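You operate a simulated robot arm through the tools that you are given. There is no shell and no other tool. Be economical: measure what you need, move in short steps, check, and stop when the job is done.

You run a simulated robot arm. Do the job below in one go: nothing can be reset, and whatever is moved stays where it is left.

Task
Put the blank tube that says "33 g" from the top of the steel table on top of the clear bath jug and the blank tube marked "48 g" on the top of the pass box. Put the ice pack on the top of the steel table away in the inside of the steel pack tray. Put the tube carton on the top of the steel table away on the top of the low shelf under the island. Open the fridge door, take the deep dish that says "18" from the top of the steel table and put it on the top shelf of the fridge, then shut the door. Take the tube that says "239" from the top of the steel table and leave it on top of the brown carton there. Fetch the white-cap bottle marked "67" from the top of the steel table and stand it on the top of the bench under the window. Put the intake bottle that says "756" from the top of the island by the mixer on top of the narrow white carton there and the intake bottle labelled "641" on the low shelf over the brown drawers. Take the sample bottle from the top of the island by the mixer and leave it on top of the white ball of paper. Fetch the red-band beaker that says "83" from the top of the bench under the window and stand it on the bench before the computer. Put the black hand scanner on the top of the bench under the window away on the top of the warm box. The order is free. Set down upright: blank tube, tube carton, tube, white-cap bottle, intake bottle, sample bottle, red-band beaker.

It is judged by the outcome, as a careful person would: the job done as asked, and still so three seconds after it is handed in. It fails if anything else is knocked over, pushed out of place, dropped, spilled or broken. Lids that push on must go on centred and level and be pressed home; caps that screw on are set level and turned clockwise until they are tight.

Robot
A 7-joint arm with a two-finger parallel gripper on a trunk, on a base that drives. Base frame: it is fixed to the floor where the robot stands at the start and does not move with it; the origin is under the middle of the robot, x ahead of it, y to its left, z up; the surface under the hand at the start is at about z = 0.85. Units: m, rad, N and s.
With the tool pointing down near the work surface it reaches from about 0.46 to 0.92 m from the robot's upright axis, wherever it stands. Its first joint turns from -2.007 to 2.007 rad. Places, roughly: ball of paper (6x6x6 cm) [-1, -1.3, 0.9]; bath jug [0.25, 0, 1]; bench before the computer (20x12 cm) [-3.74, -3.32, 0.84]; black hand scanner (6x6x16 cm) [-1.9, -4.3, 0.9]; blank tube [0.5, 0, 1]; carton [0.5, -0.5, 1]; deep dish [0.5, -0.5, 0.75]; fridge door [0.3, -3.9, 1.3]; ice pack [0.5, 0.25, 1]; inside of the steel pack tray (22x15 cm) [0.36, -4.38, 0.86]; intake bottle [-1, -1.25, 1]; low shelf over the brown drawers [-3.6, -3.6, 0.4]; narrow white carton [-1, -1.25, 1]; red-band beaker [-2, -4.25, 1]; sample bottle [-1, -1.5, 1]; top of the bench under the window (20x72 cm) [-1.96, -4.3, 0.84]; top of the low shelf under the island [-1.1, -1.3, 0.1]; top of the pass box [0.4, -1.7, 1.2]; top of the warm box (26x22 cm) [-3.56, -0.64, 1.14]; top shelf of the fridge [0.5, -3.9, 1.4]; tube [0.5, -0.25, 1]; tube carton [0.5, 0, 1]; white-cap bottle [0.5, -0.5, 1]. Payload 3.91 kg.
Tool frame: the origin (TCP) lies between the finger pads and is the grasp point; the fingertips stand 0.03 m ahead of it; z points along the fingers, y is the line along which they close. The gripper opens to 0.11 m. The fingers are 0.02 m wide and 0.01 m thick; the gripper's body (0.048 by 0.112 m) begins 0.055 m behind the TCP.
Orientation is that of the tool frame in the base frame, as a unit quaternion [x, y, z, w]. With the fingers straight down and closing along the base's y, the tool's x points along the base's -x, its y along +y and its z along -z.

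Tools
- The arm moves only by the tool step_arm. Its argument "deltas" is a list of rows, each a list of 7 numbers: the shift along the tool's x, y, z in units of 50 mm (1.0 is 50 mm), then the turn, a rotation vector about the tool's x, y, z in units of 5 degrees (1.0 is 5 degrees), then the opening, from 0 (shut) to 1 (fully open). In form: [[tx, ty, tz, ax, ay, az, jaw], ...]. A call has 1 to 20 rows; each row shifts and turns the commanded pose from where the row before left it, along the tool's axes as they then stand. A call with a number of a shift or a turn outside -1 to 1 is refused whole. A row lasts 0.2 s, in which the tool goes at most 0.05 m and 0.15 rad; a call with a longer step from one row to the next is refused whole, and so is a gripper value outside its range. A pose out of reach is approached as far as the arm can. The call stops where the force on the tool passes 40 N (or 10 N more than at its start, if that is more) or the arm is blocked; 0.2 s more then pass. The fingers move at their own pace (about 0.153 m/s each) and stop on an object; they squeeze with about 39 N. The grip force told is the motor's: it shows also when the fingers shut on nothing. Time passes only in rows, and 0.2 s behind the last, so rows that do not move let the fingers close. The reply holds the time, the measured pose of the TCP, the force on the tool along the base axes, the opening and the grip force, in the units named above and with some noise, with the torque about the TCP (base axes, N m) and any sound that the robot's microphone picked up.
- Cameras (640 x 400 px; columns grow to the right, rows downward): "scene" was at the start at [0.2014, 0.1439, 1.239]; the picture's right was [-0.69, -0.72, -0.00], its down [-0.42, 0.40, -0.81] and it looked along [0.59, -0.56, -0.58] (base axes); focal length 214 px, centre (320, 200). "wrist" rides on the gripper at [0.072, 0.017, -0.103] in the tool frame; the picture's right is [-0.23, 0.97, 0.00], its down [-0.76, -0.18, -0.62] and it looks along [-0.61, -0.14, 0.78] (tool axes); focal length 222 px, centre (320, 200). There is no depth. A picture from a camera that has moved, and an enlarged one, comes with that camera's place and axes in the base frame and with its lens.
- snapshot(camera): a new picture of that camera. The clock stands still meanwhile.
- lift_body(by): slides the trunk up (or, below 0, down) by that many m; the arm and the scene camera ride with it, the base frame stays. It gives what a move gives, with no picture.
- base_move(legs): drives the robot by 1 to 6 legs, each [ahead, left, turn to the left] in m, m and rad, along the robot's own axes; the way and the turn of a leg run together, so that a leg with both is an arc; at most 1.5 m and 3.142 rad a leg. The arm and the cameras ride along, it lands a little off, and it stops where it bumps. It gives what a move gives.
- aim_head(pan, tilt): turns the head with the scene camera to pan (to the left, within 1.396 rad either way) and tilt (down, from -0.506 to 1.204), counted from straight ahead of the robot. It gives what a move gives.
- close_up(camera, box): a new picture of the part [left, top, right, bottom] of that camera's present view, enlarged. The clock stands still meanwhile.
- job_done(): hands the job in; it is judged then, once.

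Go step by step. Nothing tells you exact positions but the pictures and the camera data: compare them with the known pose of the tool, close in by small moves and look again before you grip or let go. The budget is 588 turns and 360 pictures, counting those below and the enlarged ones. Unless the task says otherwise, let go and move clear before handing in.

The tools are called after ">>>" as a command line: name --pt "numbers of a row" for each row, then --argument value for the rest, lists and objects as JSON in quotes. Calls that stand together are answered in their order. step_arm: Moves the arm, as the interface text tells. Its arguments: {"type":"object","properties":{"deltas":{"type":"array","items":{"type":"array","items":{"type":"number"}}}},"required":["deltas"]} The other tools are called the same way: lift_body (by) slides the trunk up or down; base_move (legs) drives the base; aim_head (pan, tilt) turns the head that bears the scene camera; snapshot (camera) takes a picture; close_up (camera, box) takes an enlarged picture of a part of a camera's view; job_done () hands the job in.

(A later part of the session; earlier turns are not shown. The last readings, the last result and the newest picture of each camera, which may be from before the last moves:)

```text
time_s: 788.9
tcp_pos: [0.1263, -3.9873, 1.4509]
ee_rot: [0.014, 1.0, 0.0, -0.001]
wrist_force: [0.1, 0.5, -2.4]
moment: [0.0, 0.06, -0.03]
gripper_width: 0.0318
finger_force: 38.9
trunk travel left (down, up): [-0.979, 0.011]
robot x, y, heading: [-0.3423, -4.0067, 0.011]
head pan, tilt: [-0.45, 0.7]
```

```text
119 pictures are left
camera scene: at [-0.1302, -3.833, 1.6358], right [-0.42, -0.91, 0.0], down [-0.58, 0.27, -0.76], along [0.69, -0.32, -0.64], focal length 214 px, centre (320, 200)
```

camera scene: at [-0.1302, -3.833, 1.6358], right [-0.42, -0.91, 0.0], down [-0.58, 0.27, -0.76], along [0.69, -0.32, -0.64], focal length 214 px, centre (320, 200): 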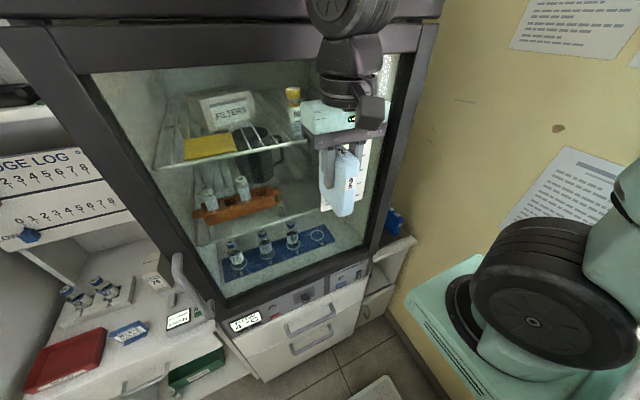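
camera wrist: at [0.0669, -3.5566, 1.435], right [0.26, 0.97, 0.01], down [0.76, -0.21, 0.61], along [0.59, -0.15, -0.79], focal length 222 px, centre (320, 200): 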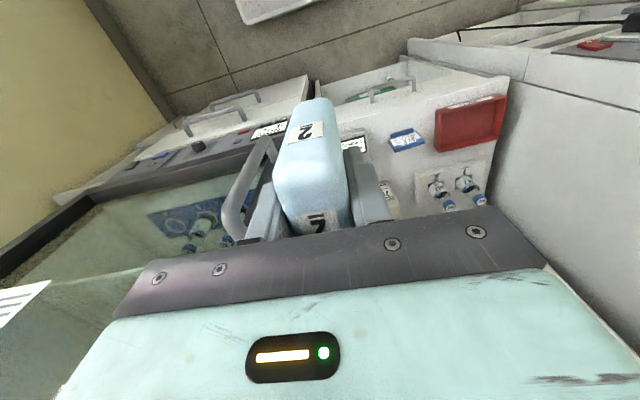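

>>> aim_head --pan -0.75 --tilt 0.75

>>> close_up --camera "scene" --box '[180, 120, 400, 300]'

>>> snapshot --camera "wrist"

```text
time_s: 789.7
tcp_pos: [0.1257, -3.9893, 1.4505]
ee_rot: [0.014, 1.0, -0.001, -0.001]
wrist_force: [0.8, 0.9, -2.3]
moment: [0.0, 0.04, -0.03]
gripper_width: 0.0318
finger_force: 38.6
trunk travel left (down, up): [-0.979, 0.011]
robot x, y, heading: [-0.3446, -4.0018, 0.009]
head pan, tilt: [-0.75, 0.75]
```

```text
2.22 times, centred on (290, 210) of scene
camera zoom: at [-0.1457, -3.8529, 1.6316], right [-0.67, -0.74, 0.0], down [-0.5, 0.46, -0.73], along [0.54, -0.49, -0.68], focal length 477 px, centre (387, 178)
```

zoom: 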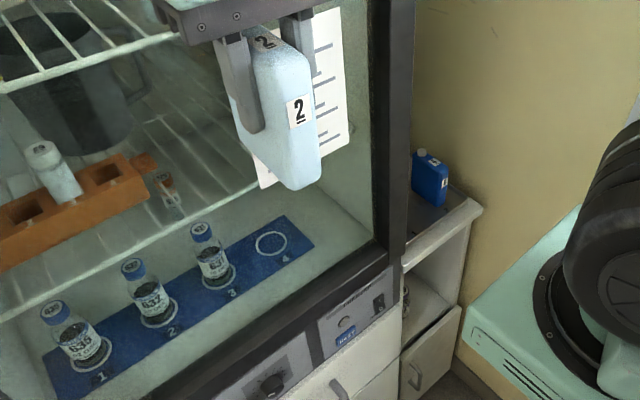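

```text
117 pictures are left
camera wrist: at [0.0539, -3.9683, 1.5546], right [0.25, 0.97, 0.0], down [0.76, -0.2, 0.62], along [0.6, -0.16, -0.78], focal length 222 px, centre (320, 200)
```

wrist: 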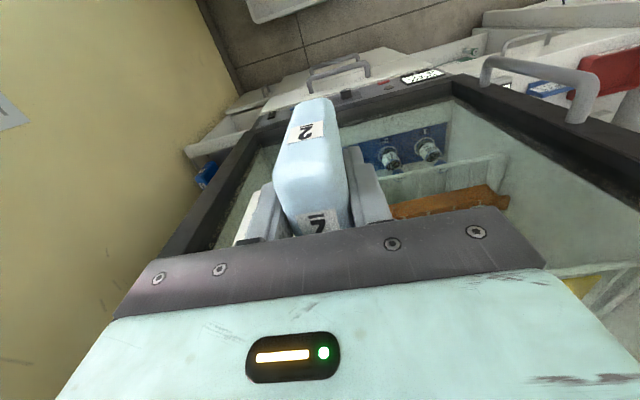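

The tray sits right of the fridge; a blue pack already stands in its wall-side half. I'll put this pack in the free strip near (0.318, −4.347). Move over it at height first.

>>> base_move --legs '[[0, -0.12, -0.01]]'

>>> step_arm --pt "-0.55 -0.7 0 0 0 -0.3 0.1" --pt "-0.55 -0.7 0 0 0 0 0.1" --pt "-0.55 -0.7 0 0 0 0 0.1" --pt "-0.55 -0.7 0 0 0 0 0.1" --pt "-0.55 -0.7 0 0 0 0 0.1" --pt "-0.55 -0.7 0 0 0 0 0.1" --pt "0 0 0 0 0 0 0.1"

>>> snapshot --camera "wrist"

>>> snapshot --camera "scene"

```text
time_s: 790.9
tcp_pos: [0.1283, -4.1142, 1.4506]
ee_rot: [0.02, 1.0, -0.001, -0.001]
wrist_force: [-0.5, 0.3, -3.1]
moment: [-0.01, 0.04, 0.02]
gripper_width: 0.0317
finger_force: 39.0
trunk travel left (down, up): [-0.979, 0.011]
robot x, y, heading: [-0.3437, -4.1249, 0.001]
head pan, tilt: [-0.75, 0.75]
```

```text
time_s: 791.6
tcp_pos: [0.1771, -4.181, 1.4489]
ee_rot: [0.0, 1.0, 0.001, -0.011]
wrist_force: [-5.7, 11.7, -3.6]
moment: [-0.34, -0.16, 0.57]
gripper_width: 0.0319
finger_force: 39.2
trunk travel left (down, up): [-0.979, 0.011]
robot x, y, heading: [-0.3424, -4.1208, 0.003]
head pan, tilt: [-0.75, 0.75]
stopped in row 3: the force on the tool passed its limit at 55 N (the readings are from after the stop); the commanded pose is now the measured one
```

```text
116 pictures are left
camera wrist: at [0.1056, -4.1621, 1.5545], right [0.23, 0.97, 0.0], down [0.78, -0.18, 0.61], along [0.59, -0.14, -0.8], focal length 222 px, centre (320, 200)
```

wrist: 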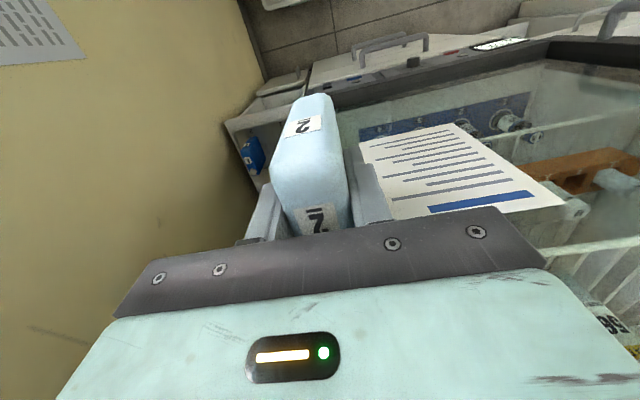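

```text
115 pictures are left
camera scene: at [-0.1443, -3.9739, 1.6316], right [-0.68, -0.73, 0.0], down [-0.5, 0.46, -0.73], along [0.54, -0.5, -0.68], focal length 214 px, centre (320, 200)
```

scene: 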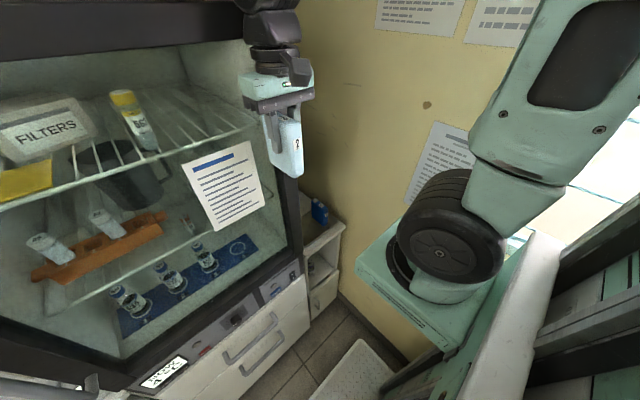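

I brushed the door front (x≈0.21). I back off, go south first, then in.

>>> step_arm --pt "0.6 0.3 0 0 -0.2 0 0.1" --pt "0.6 0 0 0 0 0 0.1" --pt "0 -0.9 0 0 0 0 0.1" --pt "0 -0.9 0 0 0 0 0.1" --pt "0 -0.9 0 0 0 0 0.1" --pt "0 -0.9 0 0 0 0 0.1" --pt "0 0 0 0 0 0 0.1"

>>> snapshot --camera "wrist"

>>> snapshot --camera "scene"

```text
time_s: 793.2
tcp_pos: [0.1188, -4.348, 1.4504]
ee_rot: [0.001, 1.0, 0.001, -0.001]
wrist_force: [1.2, -0.7, -3.5]
moment: [0.03, 0.05, 0.0]
gripper_width: 0.0318
finger_force: 39.2
trunk travel left (down, up): [-0.979, 0.011]
robot x, y, heading: [-0.3399, -4.1218, 0.003]
head pan, tilt: [-0.75, 0.75]
```

```text
114 pictures are left
camera wrist: at [0.0459, -4.3293, 1.5547], right [0.23, 0.97, 0.0], down [0.76, -0.18, 0.62], along [0.6, -0.14, -0.78], focal length 222 px, centre (320, 200)
```

wrist: 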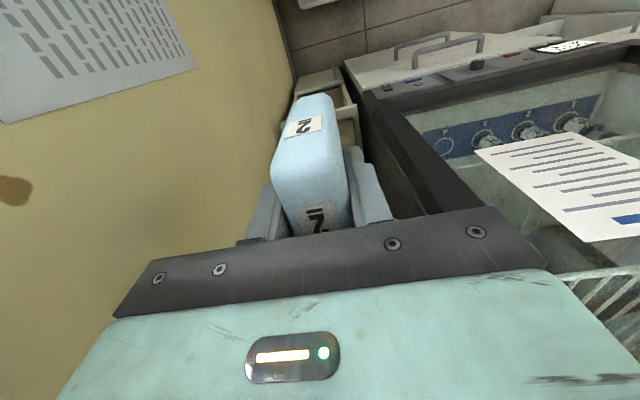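

```text
113 pictures are left
camera scene: at [-0.1434, -3.9755, 1.6316], right [-0.68, -0.73, 0.0], down [-0.5, 0.46, -0.73], along [0.54, -0.5, -0.68], focal length 214 px, centre (320, 200)
```

scene: 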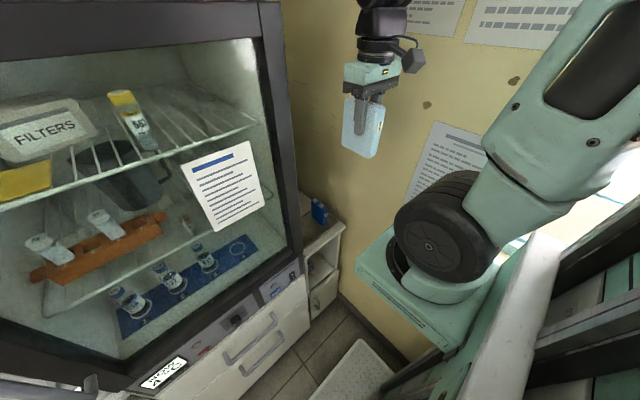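

>>> close_up --camera "scene" --box '[260, 160, 360, 280]'

>>> close_up --camera "wrist" --box '[250, 60, 400, 220]'

```text
3.33 times, centred on (310, 220) of scene
camera zoom: at [-0.1434, -3.9755, 1.6316], right [-0.68, -0.73, 0.0], down [-0.5, 0.46, -0.73], along [0.54, -0.5, -0.68], focal length 715 px, centre (353, 133)
```

zoom: 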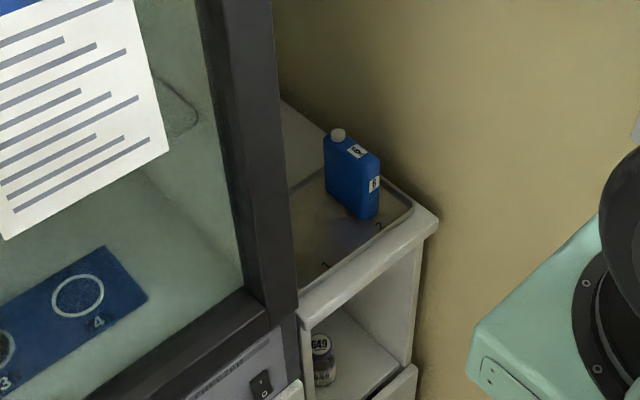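

```text
2.50 times, centred on (325, 140) of wrist
camera zoom: at [0.0459, -4.3293, 1.5547], right [0.23, 0.97, 0.0], down [0.76, -0.18, 0.62], along [0.6, -0.14, -0.78], focal length 555 px, centre (308, 350)
```

zoom: 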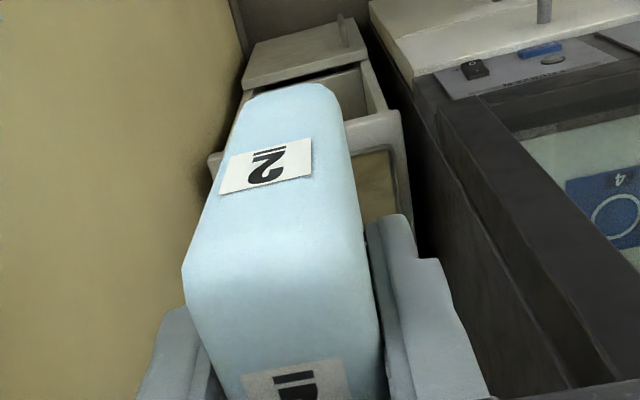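

The tray interior is x 0.285–0.435, y −4.27…−4.49; the blue pack sits at y≈−4.45. I'll set ours at about (0.347, −4.36).

>>> base_move --legs '[[0, -0.045, 0]]'

>>> step_arm --pt "0 0.6 0 0 0 0 0.1" --pt "-0.8 0 0 0 0 0 0.1" --pt "-0.8 0 0 0 0 0 0.1" --pt "-0.8 0 0 0 0 0 0.1" --pt "0 0 0 0 0 0 0.1"

>>> snapshot --camera "scene"

>>> snapshot --camera "wrist"

```text
time_s: 794.1
tcp_pos: [0.1193, -4.3922, 1.4512]
ee_rot: [0.002, 1.0, 0.0, -0.002]
wrist_force: [-0.9, 0.5, -2.4]
moment: [-0.02, 0.03, -0.01]
gripper_width: 0.0315
finger_force: 39.1
trunk travel left (down, up): [-0.979, 0.011]
robot x, y, heading: [-0.3404, -4.1706, 0.007]
head pan, tilt: [-0.75, 0.75]
```

```text
time_s: 795.3
tcp_pos: [0.24, -4.3638, 1.4496]
ee_rot: [0.002, 1.0, 0.0, -0.003]
wrist_force: [0.0, 0.0, -3.6]
moment: [-0.03, 0.06, 0.0]
gripper_width: 0.0318
finger_force: 38.7
trunk travel left (down, up): [-0.979, 0.011]
robot x, y, heading: [-0.3439, -4.1681, -0.0]
head pan, tilt: [-0.75, 0.75]
```

```text
110 pictures are left
camera scene: at [-0.1428, -4.021, 1.6315], right [-0.68, -0.73, 0.0], down [-0.5, 0.46, -0.73], along [0.54, -0.5, -0.68], focal length 214 px, centre (320, 200)
```

scene: 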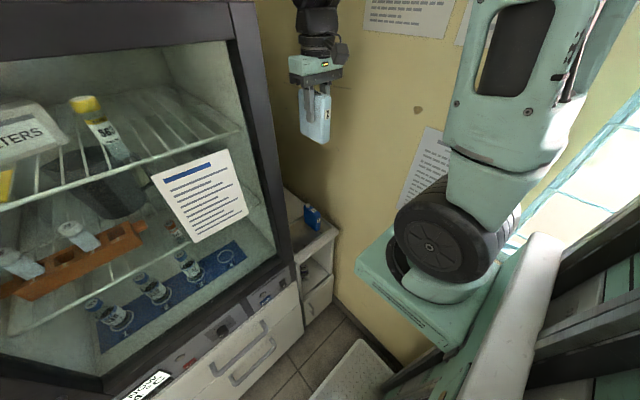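

```text
109 pictures are left
camera wrist: at [0.1667, -4.345, 1.5529], right [0.23, 0.97, 0.0], down [0.76, -0.18, 0.62], along [0.6, -0.14, -0.78], focal length 222 px, centre (320, 200)
```

wrist: 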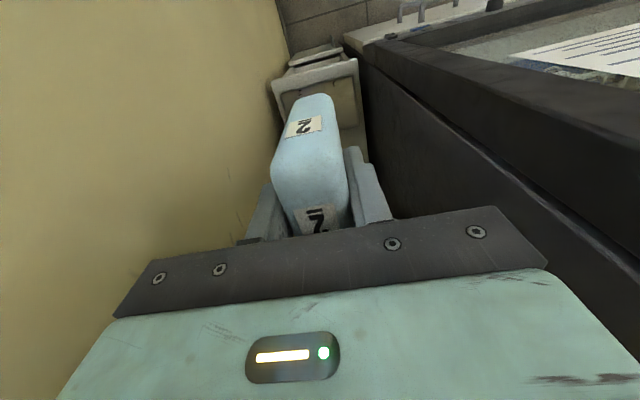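

>>> step_arm --pt "-0.7 0 0 0 0 0 0.1" --pt "-0.7 0 0 0 0 0 0.1" --pt "-0.7 0 0 0 0 0 0.1" --pt "0 0 0 0 0 0 0.1"

>>> lift_body --by -0.3

>>> snapshot --camera "wrist"

>>> snapshot --camera "scene"

```text
time_s: 796.3
tcp_pos: [0.3464, -4.3643, 1.4494]
ee_rot: [0.002, 1.0, 0.001, -0.002]
wrist_force: [0.2, -0.9, -3.3]
moment: [0.0, 0.05, 0.02]
gripper_width: 0.0315
finger_force: 39.4
trunk travel left (down, up): [-0.979, 0.011]
robot x, y, heading: [-0.3396, -4.1725, -0.001]
head pan, tilt: [-0.75, 0.75]
```

```text
time_s: 799.3
tcp_pos: [0.3453, -4.3633, 1.1483]
ee_rot: [0.002, 1.0, 0.002, -0.002]
wrist_force: [-0.9, 0.1, -2.4]
moment: [-0.01, 0.01, 0.0]
gripper_width: 0.0318
finger_force: 39.4
trunk travel left (down, up): [-0.679, 0.311]
robot x, y, heading: [-0.3429, -4.1675, 0.004]
head pan, tilt: [-0.75, 0.75]
```

```text
108 pictures are left
camera wrist: at [0.2719, -4.3454, 1.2529], right [0.23, 0.97, 0.0], down [0.76, -0.18, 0.62], along [0.6, -0.14, -0.78], focal length 222 px, centre (320, 200)
```

wrist: 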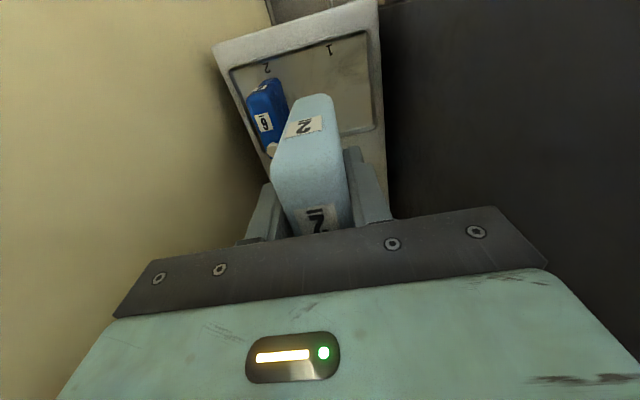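

```text
107 pictures are left
camera scene: at [-0.1433, -4.0209, 1.3317], right [-0.68, -0.73, 0.0], down [-0.5, 0.46, -0.73], along [0.54, -0.5, -0.68], focal length 214 px, centre (320, 200)
```

scene: 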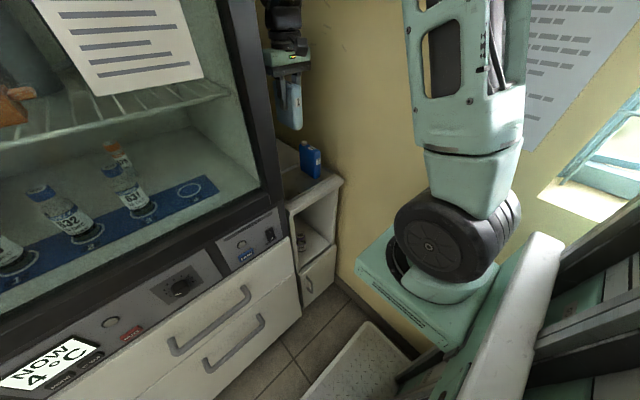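

The wrist view shows the tray clearly: slot 1 is free beside the blue pack. I centre over it and lower.

>>> step_arm --pt "-0.24 0.5 0 0 0 0 0.1" --pt "0 0 0.8 0 0 0 0.1" --pt "0 0 0.8 0 0 0 0.1" --pt "0 0 0.8 0 0 0 0.1" --pt "0 0 0.8 0 0 0 0.1" --pt "0 0 0.4 0 0 0 0.1" --pt "0 0 0 0 0 0 0.1"

>>> snapshot --camera "wrist"

>>> close_up --camera "scene" --box '[240, 60, 360, 220]'

```text
time_s: 800.9
tcp_pos: [0.3558, -4.3388, 0.9685]
ee_rot: [0.002, 1.0, 0.0, -0.002]
wrist_force: [0.1, 0.5, -3.7]
moment: [0.01, 0.03, 0.02]
gripper_width: 0.0317
finger_force: 39.0
trunk travel left (down, up): [-0.679, 0.311]
robot x, y, heading: [-0.3433, -4.169, 0.004]
head pan, tilt: [-0.75, 0.75]
```

```text
106 pictures are left
camera wrist: at [0.2827, -4.32, 1.073], right [0.23, 0.97, 0.0], down [0.76, -0.18, 0.62], along [0.6, -0.14, -0.78], focal length 222 px, centre (320, 200)
```

wrist: 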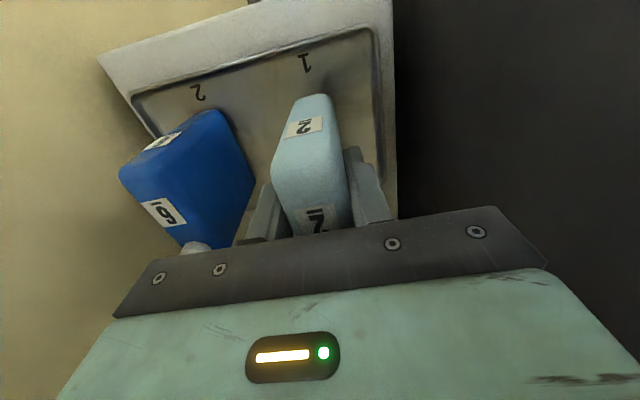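

```text
2.50 times, centred on (300, 140) of scene
camera zoom: at [-0.1433, -4.0209, 1.3316], right [-0.68, -0.73, 0.0], down [-0.5, 0.46, -0.73], along [0.54, -0.5, -0.68], focal length 536 px, centre (370, 350)
```

zoom: 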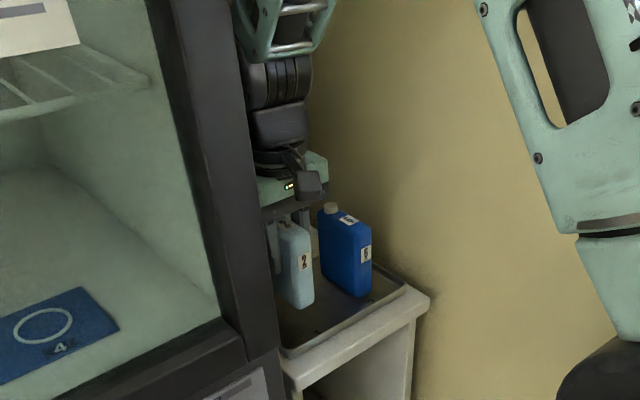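

Inside the slot area. Lower to contact.

>>> step_arm --pt "0 0 0.2 0 0 0 0.1" --pt "0 0 0.1 0 0 0 0.1" --pt "0 0 0.08 0 0 0 0.1" --pt "0 0 0.06 0 0 0 0.1" --pt "0 0 0.06 0 0 0 0.1"

```text
time_s: 802.1
tcp_pos: [0.3562, -4.3389, 0.9431]
ee_rot: [0.001, 1.0, 0.001, -0.001]
wrist_force: [-1.2, -0.5, -4.6]
moment: [-0.03, 0.13, -0.01]
gripper_width: 0.0316
finger_force: 39.1
trunk travel left (down, up): [-0.679, 0.311]
robot x, y, heading: [-0.34, -4.1702, 0.003]
head pan, tilt: [-0.75, 0.75]
```

>>> step_arm --pt "0 0 0.05 0 0 0 0.1" --pt "0 0 0.05 0 0 0 0.1" --pt "0 0 0.05 0 0 0 0.1"

```text
time_s: 802.9
tcp_pos: [0.3565, -4.3393, 0.9358]
ee_rot: [0.002, 1.0, 0.0, 0.0]
wrist_force: [-1.0, -0.4, 0.0]
moment: [-0.1, 0.23, -0.02]
gripper_width: 0.0317
finger_force: 39.0
trunk travel left (down, up): [-0.679, 0.311]
robot x, y, heading: [-0.3416, -4.1701, 0.003]
head pan, tilt: [-0.75, 0.75]
```

>>> step_arm --pt "0 0 0.02 0 0 0 0.1" --pt "0 0 0 0 0 0 0.45" --pt "0 0 0 0 0 0 0.48" --pt "0 0 -0.5 0 0 0 0.48" --pt "0 0 -0.9 0 0 0 0.48" --pt "0 0 -0.9 0 0 0 0.48" --pt "0 0 -0.9 0 0 0 0.48" --pt "0 0 0 0 0 0 0.48"

>>> snapshot --camera "wrist"

```text
time_s: 804.7
tcp_pos: [0.3549, -4.3402, 1.0958]
ee_rot: [0.001, 1.0, 0.001, -0.003]
wrist_force: [0.3, -0.4, 0.0]
moment: [-0.03, 0.07, 0.01]
gripper_width: 0.0529
finger_force: 0.0
trunk travel left (down, up): [-0.679, 0.311]
robot x, y, heading: [-0.3418, -4.1674, 0.005]
head pan, tilt: [-0.75, 0.75]
```

```text
104 pictures are left
camera wrist: at [0.2839, -4.3222, 1.2002], right [0.23, 0.97, 0.0], down [0.76, -0.18, 0.62], along [0.6, -0.14, -0.78], focal length 222 px, centre (320, 200)
```

wrist: 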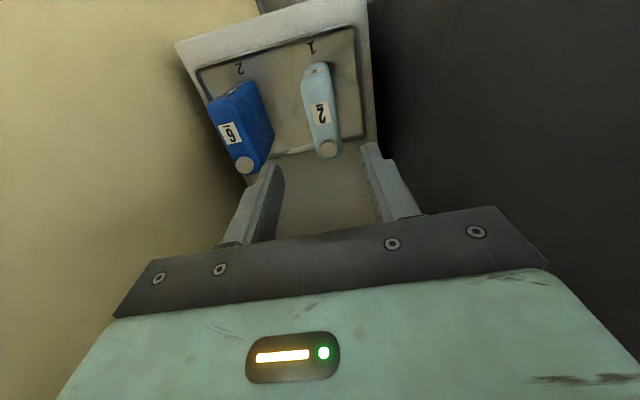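

The ice pack stands in slot 1. Next: open the fridge door. I rise, pull out of the niche, and go north above handle height.

>>> lift_body --by 0.28

>>> step_arm --pt "0.8 -0.2 0 0 0 0 0.48" --pt "0.8 0 0 0 0 0 0.48" --pt "0.8 0 0 0 0 0 0.48" --pt "0.8 0 0 0 0 0 0.48" --pt "0.8 0 0 0 0 0 0.48" --pt "0.7 0 0 0 0 0 0.48" --pt "0 0 0 0 0 0 0.48"

>>> base_move --legs '[[0, 0.55, 0], [-0.14, 0.03, 0]]'

>>> aim_head --pan -0.3 --tilt 0.6

>>> snapshot --camera "scene"

```text
time_s: 807.5
tcp_pos: [0.3566, -4.3406, 1.3764]
ee_rot: [0.002, 1.0, 0.001, -0.002]
wrist_force: [0.0, -0.2, -0.3]
moment: [-0.02, 0.0, -0.01]
gripper_width: 0.0525
finger_force: 0.2
trunk travel left (down, up): [-0.959, 0.031]
robot x, y, heading: [-0.3439, -4.17, 0.005]
head pan, tilt: [-0.75, 0.75]
```

```text
time_s: 809.1
tcp_pos: [0.1201, -4.3498, 1.3748]
ee_rot: [0.002, 1.0, 0.001, -0.002]
wrist_force: [-0.6, -0.4, 0.5]
moment: [0.01, -0.03, -0.02]
gripper_width: 0.0526
finger_force: 0.1
trunk travel left (down, up): [-0.959, 0.031]
robot x, y, heading: [-0.343, -4.1709, 0.0]
head pan, tilt: [-0.75, 0.75]
```

```text
time_s: 813.2
tcp_pos: [-0.0191, -3.7716, 1.376]
ee_rot: [-0.001, 1.0, 0.001, -0.001]
wrist_force: [0.1, -0.8, -0.3]
moment: [0.02, 0.02, 0.05]
gripper_width: 0.0526
finger_force: 0.0
trunk travel left (down, up): [-0.959, 0.031]
robot x, y, heading: [-0.4818, -3.5936, 0.004]
head pan, tilt: [-0.75, 0.75]
```

```text
time_s: 814.1
tcp_pos: [-0.0192, -3.7709, 1.3756]
ee_rot: [-0.001, 1.0, 0.002, -0.002]
wrist_force: [-0.3, 0.0, -0.4]
moment: [-0.05, 0.03, -0.01]
gripper_width: 0.0526
finger_force: 0.0
trunk travel left (down, up): [-0.959, 0.031]
robot x, y, heading: [-0.4814, -3.594, 0.005]
head pan, tilt: [-0.3, 0.6]
```

```text
103 pictures are left
camera scene: at [-0.2617, -3.4131, 1.6245], right [-0.29, -0.96, 0.0], down [-0.54, 0.16, -0.82], along [0.79, -0.24, -0.57], focal length 214 px, centre (320, 200)
```

scene: 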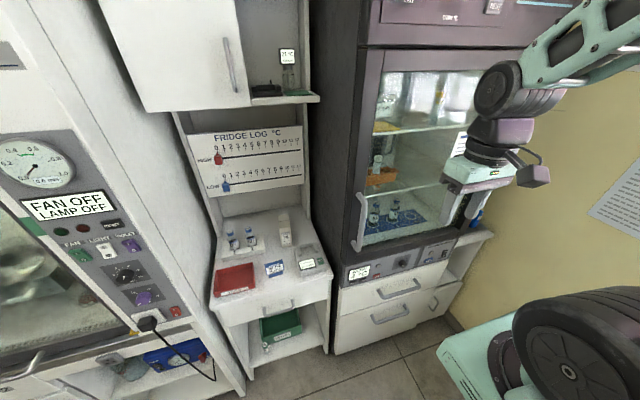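

>>> close_up --camera "scene" --box '[320, 40, 500, 290]'

```text
1.60 times, centred on (410, 165) of scene
camera zoom: at [-0.2617, -3.4131, 1.6245], right [-0.29, -0.96, 0.0], down [-0.54, 0.16, -0.82], along [0.79, -0.24, -0.57], focal length 343 px, centre (176, 256)
```

zoom: 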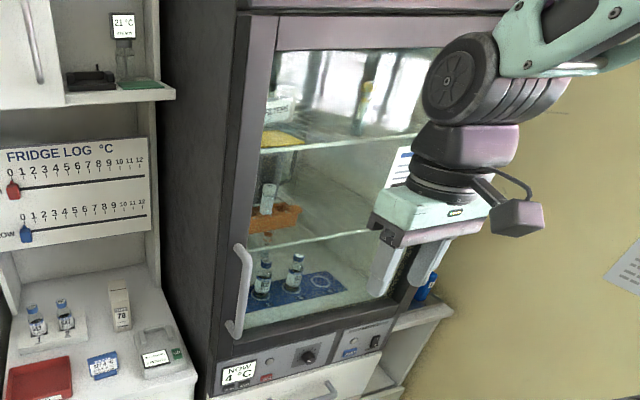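

Handle bar is near (0.17, −3.695), z 1.03–1.27. I back the base, lower, and bring the tool to horizontal facing the door.

>>> base_move --legs '[[-0.27, 0.02, 0]]'

>>> lift_body --by -0.22

>>> step_arm --pt "-0.8 0 0 0 -1 0 0.6" --pt "-0.8 0 0.1 0 -1 0 0.6" --pt "-0.75 0 0.2 0 -1 0 0.6" --pt "-0.7 0 0.2 0 -1 0 0.6" --pt "0 0 0 0 -1 0 0.6" --pt "0 0 0 0 -1 0 0.6" --pt "0 0 0 0 -1 0 0.6" --pt "0 0 0 0 -1 0 0.6" --pt "0 0 0 0 -1 0 0.6" --pt "0 0 0 0 -1 0 0.6" --pt "0 0 0 0 -1 0 0.6" --pt "0 0 0 0 -1 0 0.6" --pt "0 0 0 0 -1 0 0.6" --pt "0 0 0 0 -1 0 0.6" --pt "0 0 0 0 -1 0 0.6" --pt "0 0 0 0 -1 0 0.6" --pt "0 0 0 0 -1 0 0.6" --pt "0 0 0 0 -1 0 0.6" --pt "0 0 0 0 0 0 0.6"

>>> snapshot --camera "wrist"

>>> snapshot --camera "scene"

```text
time_s: 816.0
tcp_pos: [-0.2917, -3.7557, 1.3762]
ee_rot: [0.003, 1.0, 0.001, -0.002]
wrist_force: [0.1, 0.7, 0.1]
moment: [-0.02, 0.03, -0.01]
gripper_width: 0.0527
finger_force: 0.0
trunk travel left (down, up): [-0.959, 0.031]
robot x, y, heading: [-0.7551, -3.5747, -0.003]
head pan, tilt: [-0.3, 0.6]
```

```text
time_s: 818.4
tcp_pos: [-0.2939, -3.7566, 1.1553]
ee_rot: [0.005, 1.0, 0.0, -0.002]
wrist_force: [-0.1, 0.3, 0.0]
moment: [-0.02, 0.0, 0.02]
gripper_width: 0.0528
finger_force: 0.1
trunk travel left (down, up): [-0.739, 0.251]
robot x, y, heading: [-0.7506, -3.5752, -0.003]
head pan, tilt: [-0.3, 0.6]
```

```text
time_s: 822.4
tcp_pos: [-0.0619, -3.7757, 1.175]
ee_rot: [0.004, 0.727, 0.006, 0.687]
wrist_force: [-0.6, 0.2, 0.3]
moment: [0.03, -0.01, 0.02]
gripper_width: 0.0662
finger_force: 0.1
out of reach, approached as far as the arm can: row 9, 11, 12, 13, 14, 15, 16, 17, 18
trunk travel left (down, up): [-0.739, 0.251]
robot x, y, heading: [-0.756, -3.5766, -0.008]
head pan, tilt: [-0.3, 0.6]
```

```text
101 pictures are left
camera wrist: at [-0.1704, -3.7573, 1.1092], right [0.01, 0.97, 0.24], down [-0.58, -0.19, 0.79], along [0.82, -0.15, 0.56], focal length 222 px, centre (320, 200)
```

wrist: 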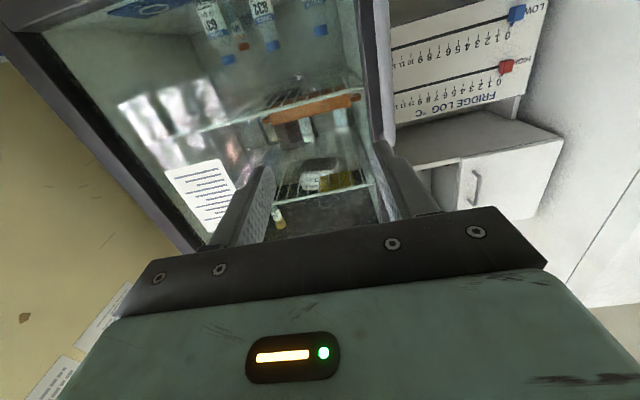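

```text
100 pictures are left
camera scene: at [-0.5318, -3.3957, 1.4045], right [-0.3, -0.95, 0.0], down [-0.54, 0.17, -0.83], along [0.79, -0.25, -0.56], focal length 214 px, centre (320, 200)
```

scene: 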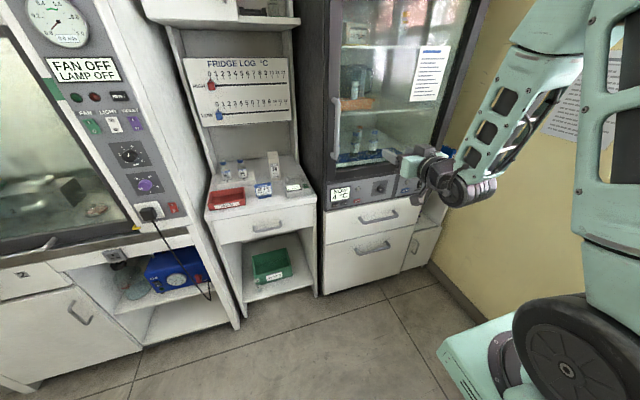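

>>> step_arm --pt "0 0.83 0 0 0 0 0.6" --pt "0 0.83 0 0 0 0 0.6" --pt "0 0 0 0 0 0 0.6"

>>> base_move --legs '[[0.15, 0, 0]]'

>>> snapshot --camera "wrist"

>>> close_up --camera "scene" --box '[290, 80, 500, 240]'

```text
time_s: 823.1
tcp_pos: [-0.0593, -3.7629, 1.18]
ee_rot: [0.002, 0.728, 0.009, 0.686]
wrist_force: [-0.3, -0.1, 0.3]
moment: [-0.02, 0.0, 0.0]
gripper_width: 0.0661
finger_force: 0.1
out of reach, approached as far as the arm can: row 1, 2
trunk travel left (down, up): [-0.739, 0.251]
robot x, y, heading: [-0.7577, -3.5739, 0.002]
head pan, tilt: [-0.3, 0.6]
```

```text
time_s: 824.5
tcp_pos: [0.0938, -3.7639, 1.1804]
ee_rot: [0.002, 0.727, 0.008, 0.687]
wrist_force: [0.0, 0.1, 0.4]
moment: [-0.01, 0.01, 0.03]
gripper_width: 0.0661
finger_force: 0.0
trunk travel left (down, up): [-0.739, 0.251]
robot x, y, heading: [-0.6001, -3.5714, -0.004]
head pan, tilt: [-0.3, 0.6]
```

```text
99 pictures are left
camera wrist: at [-0.015, -3.7455, 1.1134], right [0.0, 0.97, 0.24], down [-0.58, -0.19, 0.79], along [0.82, -0.14, 0.56], focal length 222 px, centre (320, 200)
```

wrist: 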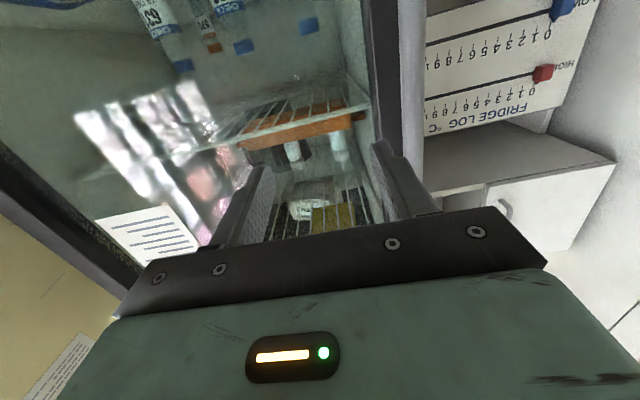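

```text
2.50 times, centred on (395, 160) of scene
camera zoom: at [-0.3787, -3.3967, 1.4045], right [-0.3, -0.95, 0.0], down [-0.54, 0.17, -0.83], along [0.79, -0.25, -0.56], focal length 536 px, centre (132, 300)
```

zoom: 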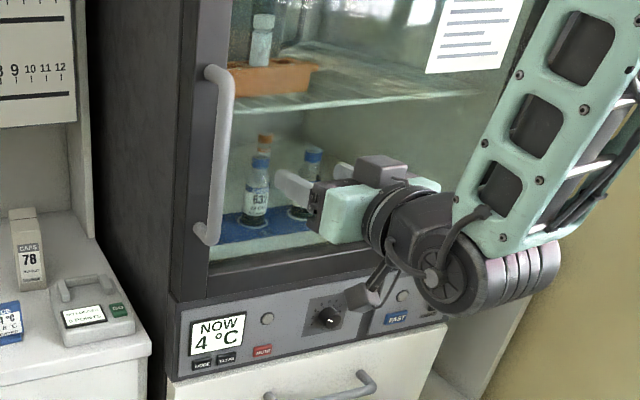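

>>> base_move --legs '[[0, 0.076, 0]]'

>>> snapshot --camera "wrist"

>>> close_up --camera "scene" --box '[290, 80, 500, 240]'

```text
time_s: 825.6
tcp_pos: [0.0949, -3.6885, 1.1793]
ee_rot: [0.003, 0.727, 0.007, 0.687]
wrist_force: [0.7, 0.2, 0.2]
moment: [-0.03, -0.02, -0.03]
gripper_width: 0.066
finger_force: 0.1
trunk travel left (down, up): [-0.739, 0.251]
robot x, y, heading: [-0.6024, -3.4951, 0.001]
head pan, tilt: [-0.3, 0.6]
```

```text
97 pictures are left
camera wrist: at [-0.0146, -3.6698, 1.1134], right [0.01, 0.97, 0.24], down [-0.58, -0.19, 0.79], along [0.82, -0.14, 0.56], focal length 222 px, centre (320, 200)
```

wrist: 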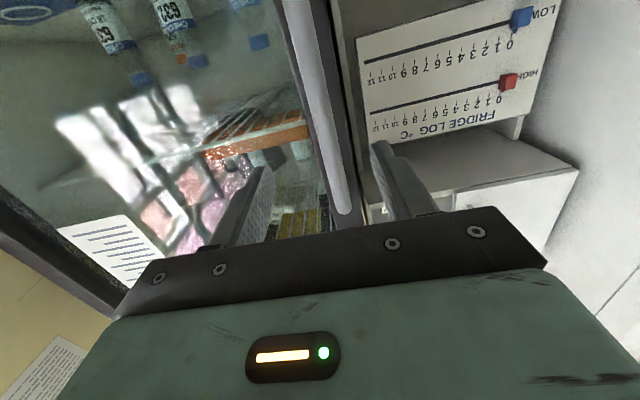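

```text
2.50 times, centred on (395, 160) of scene
camera zoom: at [-0.3781, -3.3208, 1.4045], right [-0.3, -0.95, 0.0], down [-0.54, 0.17, -0.83], along [0.79, -0.25, -0.56], focal length 536 px, centre (132, 300)
```

zoom: 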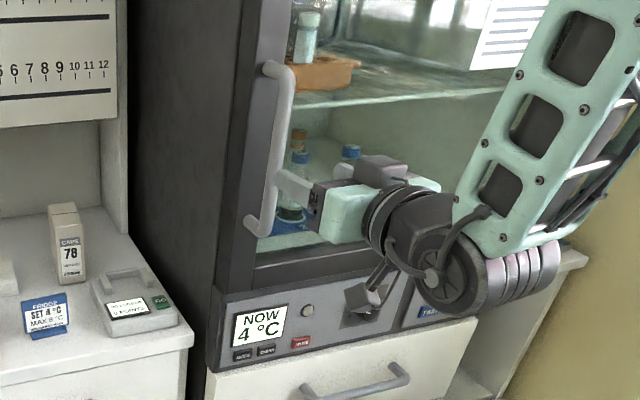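

>>> base_move --legs '[[0.083, -0.004, 0]]'

>>> snapshot --camera "wrist"

```text
time_s: 826.6
tcp_pos: [0.1763, -3.6939, 1.179]
ee_rot: [0.003, 0.728, 0.008, 0.686]
wrist_force: [0.8, 0.3, -0.5]
moment: [0.0, 0.02, 0.0]
gripper_width: 0.0661
finger_force: 0.0
trunk travel left (down, up): [-0.739, 0.251]
robot x, y, heading: [-0.5175, -3.4997, -0.01]
head pan, tilt: [-0.3, 0.6]
```

```text
95 pictures are left
camera wrist: at [0.0675, -3.6747, 1.1134], right [0.01, 0.97, 0.24], down [-0.58, -0.19, 0.79], along [0.82, -0.14, 0.56], focal length 222 px, centre (320, 200)
```

wrist: 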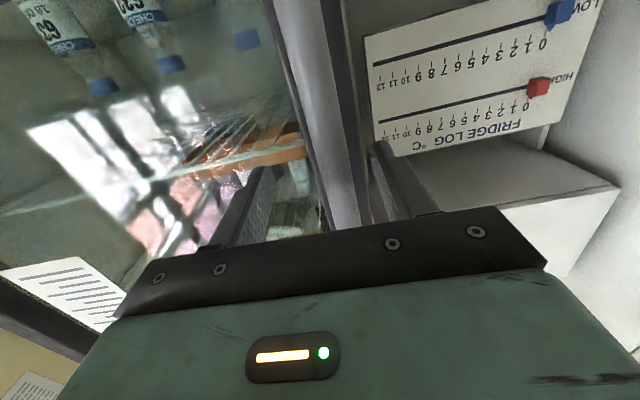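

The bar lies between the fingers. Close on it.

>>> step_arm --pt "0 0 0 0 0 0 0.3" --pt "0 0 0 0 0 0 0.05" --pt "0 0 0 0 0 0 0.05" --pt "0 0 0 0 0 0 0.05"

```text
time_s: 827.6
tcp_pos: [0.1756, -3.6872, 1.1794]
ee_rot: [-0.004, 0.728, 0.013, 0.685]
wrist_force: [-2.3, 39.9, -0.4]
moment: [-0.36, -0.14, 0.41]
gripper_width: 0.0254
finger_force: 19.7
trunk travel left (down, up): [-0.739, 0.251]
robot x, y, heading: [-0.5193, -3.5022, -0.01]
head pan, tilt: [-0.3, 0.6]
```

>>> step_arm --pt "0 0.1 0 0 0 0 0.05" --pt "0 0 0 0 0 0 0.05"

```text
time_s: 828.2
tcp_pos: [0.1761, -3.6855, 1.1771]
ee_rot: [0.001, 0.728, 0.012, 0.685]
wrist_force: [-2.8, 36.3, 18.1]
moment: [-0.14, -0.23, 0.35]
gripper_width: 0.0235
finger_force: 18.6
out of reach, approached as far as the arm can: row 1
trunk travel left (down, up): [-0.739, 0.251]
robot x, y, heading: [-0.5205, -3.499, -0.009]
head pan, tilt: [-0.3, 0.6]
```

>>> base_move --legs '[[0, 0.01, 0]]'

```text
time_s: 829.0
tcp_pos: [0.1759, -3.6818, 1.1767]
ee_rot: [0.007, 0.73, 0.006, 0.684]
wrist_force: [-0.2, 5.9, 12.9]
moment: [-1.05, 0.27, 0.04]
gripper_width: 0.0177
finger_force: 45.0
trunk travel left (down, up): [-0.739, 0.251]
robot x, y, heading: [-0.52, -3.4922, -0.008]
head pan, tilt: [-0.3, 0.6]
```

Bar gripped firmly (18 mm). I pull the door open along its arc in small legs.

>>> base_move --legs '[[-0.045, -0.003, 0], [-0.045, -0.015, 0]]'

```text
time_s: 830.4
tcp_pos: [0.0859, -3.6976, 1.1755]
ee_rot: [0.004, 0.73, 0.008, 0.683]
wrist_force: [-4.5, 16.9, 5.1]
moment: [-0.87, -0.3, 0.28]
gripper_width: 0.0178
finger_force: 45.6
trunk travel left (down, up): [-0.739, 0.251]
robot x, y, heading: [-0.6106, -3.5092, -0.009]
head pan, tilt: [-0.3, 0.6]
```

>>> base_move --legs '[[-0.045, -0.01, 0], [-0.045, -0.018, 0]]'

>>> snapshot --camera "scene"

```text
time_s: 831.8
tcp_pos: [-0.0045, -3.729, 1.1755]
ee_rot: [0.005, 0.73, 0.008, 0.683]
wrist_force: [3.3, -8.6, 7.0]
moment: [-0.99, 0.02, -0.1]
gripper_width: 0.018
finger_force: 44.2
trunk travel left (down, up): [-0.739, 0.251]
robot x, y, heading: [-0.6995, -3.5387, -0.009]
head pan, tilt: [-0.3, 0.6]
```

```text
94 pictures are left
camera scene: at [-0.4762, -3.3611, 1.4046], right [-0.3, -0.95, 0.0], down [-0.54, 0.17, -0.82], along [0.79, -0.25, -0.57], focal length 214 px, centre (320, 200)
```

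scene: 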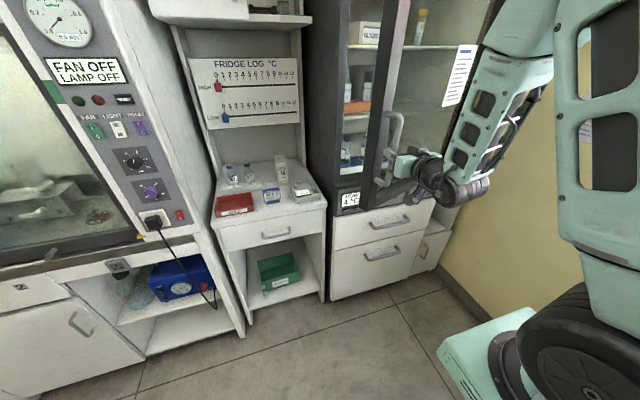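

>>> base_move --legs '[[-0.03, -0.02, 0], [-0.03, -0.02, 0]]'

>>> step_arm --pt "0 -0.3 0 0 0 0 0.05" --pt "0 -0.3 0 0 0 0 0.05" --pt "0 0 0 0 0 0 0.05"

>>> base_move --legs '[[-0.04, 0, 0]]'

>>> step_arm --pt "0 -0.4 0 0 0 0 0.05" --pt "0 -0.4 0 0 0 0 0.05" --pt "0 0 0 0 0 0 0.05"

```text
time_s: 833.3
tcp_pos: [-0.0677, -3.7608, 1.1748]
ee_rot: [-0.001, 0.73, 0.012, 0.683]
wrist_force: [-2.8, 3.5, 4.5]
moment: [-1.01, 0.42, 0.02]
gripper_width: 0.0174
finger_force: 45.2
trunk travel left (down, up): [-0.739, 0.251]
robot x, y, heading: [-0.7631, -3.5746, -0.008]
head pan, tilt: [-0.3, 0.6]
stopped in leg 2: the force on the tool passed its limit at 41 N (the readings are from after the stop); the commanded pose is now the measured one
```

```text
time_s: 833.8
tcp_pos: [-0.068, -3.7606, 1.1752]
ee_rot: [-0.011, 0.729, 0.022, 0.684]
wrist_force: [-6.0, 11.4, 7.2]
moment: [-0.94, -0.58, 0.25]
gripper_width: 0.018
finger_force: 45.2
trunk travel left (down, up): [-0.739, 0.251]
robot x, y, heading: [-0.7655, -3.5755, -0.009]
head pan, tilt: [-0.3, 0.6]
stopped in row 2: the force on the tool passed its limit at 50 N (the readings are from after the stop); the commanded pose is now the measured one
```

```text
time_s: 834.6
tcp_pos: [-0.0927, -3.7757, 1.1738]
ee_rot: [0.0, 0.729, 0.008, 0.685]
wrist_force: [0.0, -2.5, -5.8]
moment: [-1.07, -0.56, 0.02]
gripper_width: 0.0177
finger_force: 45.3
trunk travel left (down, up): [-0.739, 0.251]
robot x, y, heading: [-0.7916, -3.5783, -0.007]
head pan, tilt: [-0.3, 0.6]
stopped in leg 1: the force on the tool passed its limit at 51 N (the readings are from after the stop); the commanded pose is now the measured one
```

```text
time_s: 835.0
tcp_pos: [-0.0937, -3.7772, 1.1751]
ee_rot: [-0.01, 0.729, 0.019, 0.684]
wrist_force: [-5.8, 9.3, 5.0]
moment: [-0.94, -0.34, 0.28]
gripper_width: 0.0178
finger_force: 45.4
trunk travel left (down, up): [-0.739, 0.251]
robot x, y, heading: [-0.7912, -3.5724, -0.004]
head pan, tilt: [-0.3, 0.6]
stopped in row 1: the force on the tool passed its limit at 52 N (the readings are from after the stop); the commanded pose is now the measured one
```

The door is ~31° open. I continue along its arc by combining a small reverse with a right turn of the base.

>>> base_move --legs '[[-0.03, 0, -0.036], [-0.03, 0, -0.04]]'

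```text
time_s: 836.5
tcp_pos: [-0.1704, -3.8383, 1.1749]
ee_rot: [0.024, 0.729, -0.015, 0.684]
wrist_force: [3.7, -3.1, -4.5]
moment: [-1.08, -0.46, 0.05]
gripper_width: 0.0179
finger_force: 45.1
trunk travel left (down, up): [-0.739, 0.251]
robot x, y, heading: [-0.8488, -3.5729, -0.084]
head pan, tilt: [-0.3, 0.6]
stopped in leg 2: the force on the tool passed its limit at 44 N (the readings are from after the stop); the commanded pose is now the measured one
```

>>> base_move --legs '[[-0.02, 0, -0.055], [-0.018, 0, -0.06]]'

```text
time_s: 837.8
tcp_pos: [-0.2365, -3.9106, 1.1762]
ee_rot: [0.067, 0.726, -0.058, 0.682]
wrist_force: [10.0, -7.6, -6.4]
moment: [-0.94, -0.04, 0.0]
gripper_width: 0.0175
finger_force: 45.1
trunk travel left (down, up): [-0.739, 0.251]
robot x, y, heading: [-0.8786, -3.5715, -0.186]
head pan, tilt: [-0.3, 0.6]
stopped in leg 2: the force on the tool passed its limit at 47 N (the readings are from after the stop); the commanded pose is now the measured one
```

>>> base_move --legs '[[-0.002, 0, -0.06], [-0.004, 0, -0.06]]'

>>> snapshot --camera "scene"

```text
time_s: 839.2
tcp_pos: [-0.283, -3.9835, 1.176]
ee_rot: [0.108, 0.721, -0.099, 0.677]
wrist_force: [14.2, -6.4, -9.1]
moment: [-0.63, 0.13, -0.08]
gripper_width: 0.0179
finger_force: 44.9
trunk travel left (down, up): [-0.739, 0.251]
robot x, y, heading: [-0.8904, -3.5698, -0.31]
head pan, tilt: [-0.3, 0.6]
stopped in leg 2: the force on the tool passed its limit at 44 N (the readings are from after the stop); the commanded pose is now the measured one
```

```text
93 pictures are left
camera scene: at [-0.6212, -3.4686, 1.4044], right [-0.57, -0.82, 0.0], down [-0.46, 0.32, -0.82], along [0.68, -0.47, -0.57], focal length 214 px, centre (320, 200)
```

scene: 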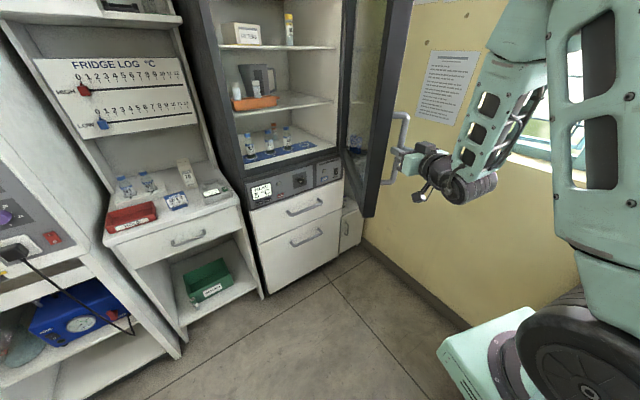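

>>> base_move --legs '[[0.01, -0.003, -0.055], [0.008, 0, -0.05]]'

```text
time_s: 840.4
tcp_pos: [-0.3144, -4.0541, 1.1756]
ee_rot: [0.146, 0.714, -0.134, 0.671]
wrist_force: [20.0, -6.9, -12.5]
moment: [-0.43, 0.81, 0.04]
gripper_width: 0.0174
finger_force: 45.4
trunk travel left (down, up): [-0.739, 0.251]
robot x, y, heading: [-0.8679, -3.5771, -0.417]
head pan, tilt: [-0.3, 0.6]
```

Door ~63° open. I release the handle and back off.

>>> step_arm --pt "0 0 0 0 0 0 0.5" --pt "0 0 0 0 0 0 0.8" --pt "0 0 0 0 0 0 0.8"

>>> base_move --legs '[[-0.15, 0, 0]]'

>>> snapshot --camera "scene"

>>> close_up --camera "scene" --box '[150, 0, 400, 200]'

```text
time_s: 841.2
tcp_pos: [-0.3145, -4.0538, 1.1765]
ee_rot: [0.145, 0.714, -0.133, 0.672]
wrist_force: [1.3, -0.3, 0.0]
moment: [-0.01, -0.02, -0.03]
gripper_width: 0.088
finger_force: 0.0
trunk travel left (down, up): [-0.739, 0.251]
robot x, y, heading: [-0.8729, -3.5791, -0.418]
head pan, tilt: [-0.3, 0.6]
```

```text
time_s: 842.6
tcp_pos: [-0.4521, -3.9939, 1.1768]
ee_rot: [0.146, 0.713, -0.134, 0.672]
wrist_force: [-0.1, -0.5, -0.5]
moment: [0.01, 0.0, -0.01]
gripper_width: 0.0878
finger_force: 0.2
trunk travel left (down, up): [-0.739, 0.251]
robot x, y, heading: [-1.0122, -3.514, -0.417]
head pan, tilt: [-0.3, 0.6]
```

```text
92 pictures are left
camera scene: at [-0.7348, -3.4457, 1.4045], right [-0.66, -0.75, 0.0], down [-0.43, 0.37, -0.83], along [0.62, -0.54, -0.56], focal length 214 px, centre (320, 200)
```

scene: 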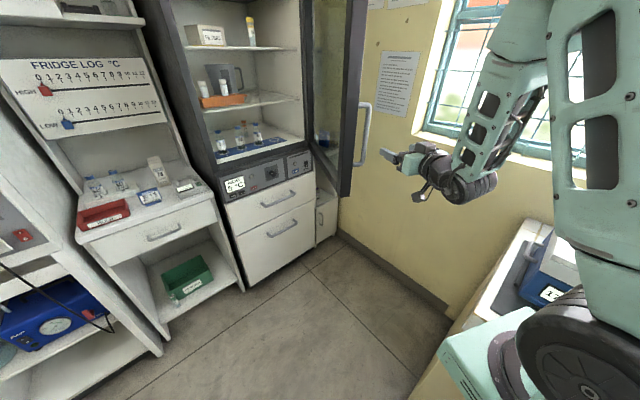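

```text
2.00 times, centred on (275, 100) of scene
camera zoom: at [-0.7348, -3.4457, 1.4045], right [-0.66, -0.75, 0.0], down [-0.43, 0.37, -0.83], along [0.62, -0.54, -0.56], focal length 429 px, centre (410, 400)
```

zoom: 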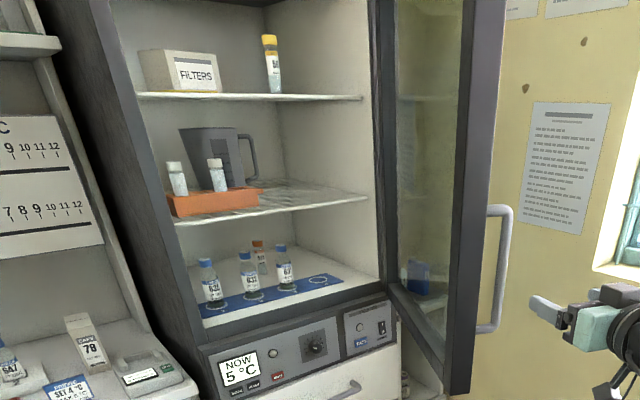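

The door stays open. I raise the trunk to look down onto the top shelf.

>>> lift_body --by 0.25

>>> close_up --camera "scene" --box '[130, 40, 370, 220]'

```text
time_s: 845.2
tcp_pos: [-0.453, -3.9941, 1.4256]
ee_rot: [0.146, 0.713, -0.134, 0.672]
wrist_force: [0.2, -0.3, -0.3]
moment: [0.01, -0.01, -0.02]
gripper_width: 0.0881
finger_force: 0.0
trunk travel left (down, up): [-0.989, 0.001]
robot x, y, heading: [-1.0096, -3.5138, -0.418]
head pan, tilt: [-0.3, 0.6]
```

```text
2.22 times, centred on (250, 130) of scene
camera zoom: at [-0.7348, -3.4457, 1.6545], right [-0.66, -0.75, 0.0], down [-0.43, 0.37, -0.83], along [0.62, -0.54, -0.56], focal length 477 px, centre (476, 356)
```

zoom: 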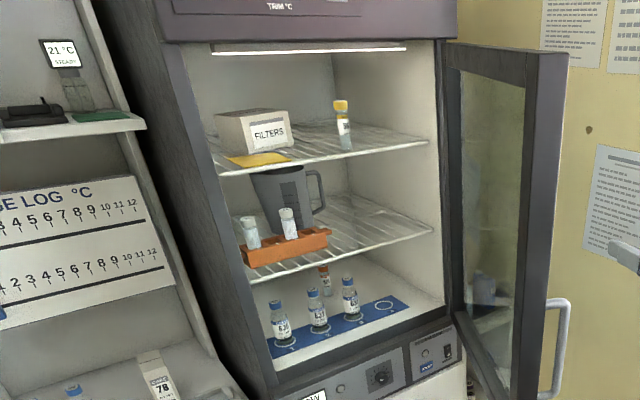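

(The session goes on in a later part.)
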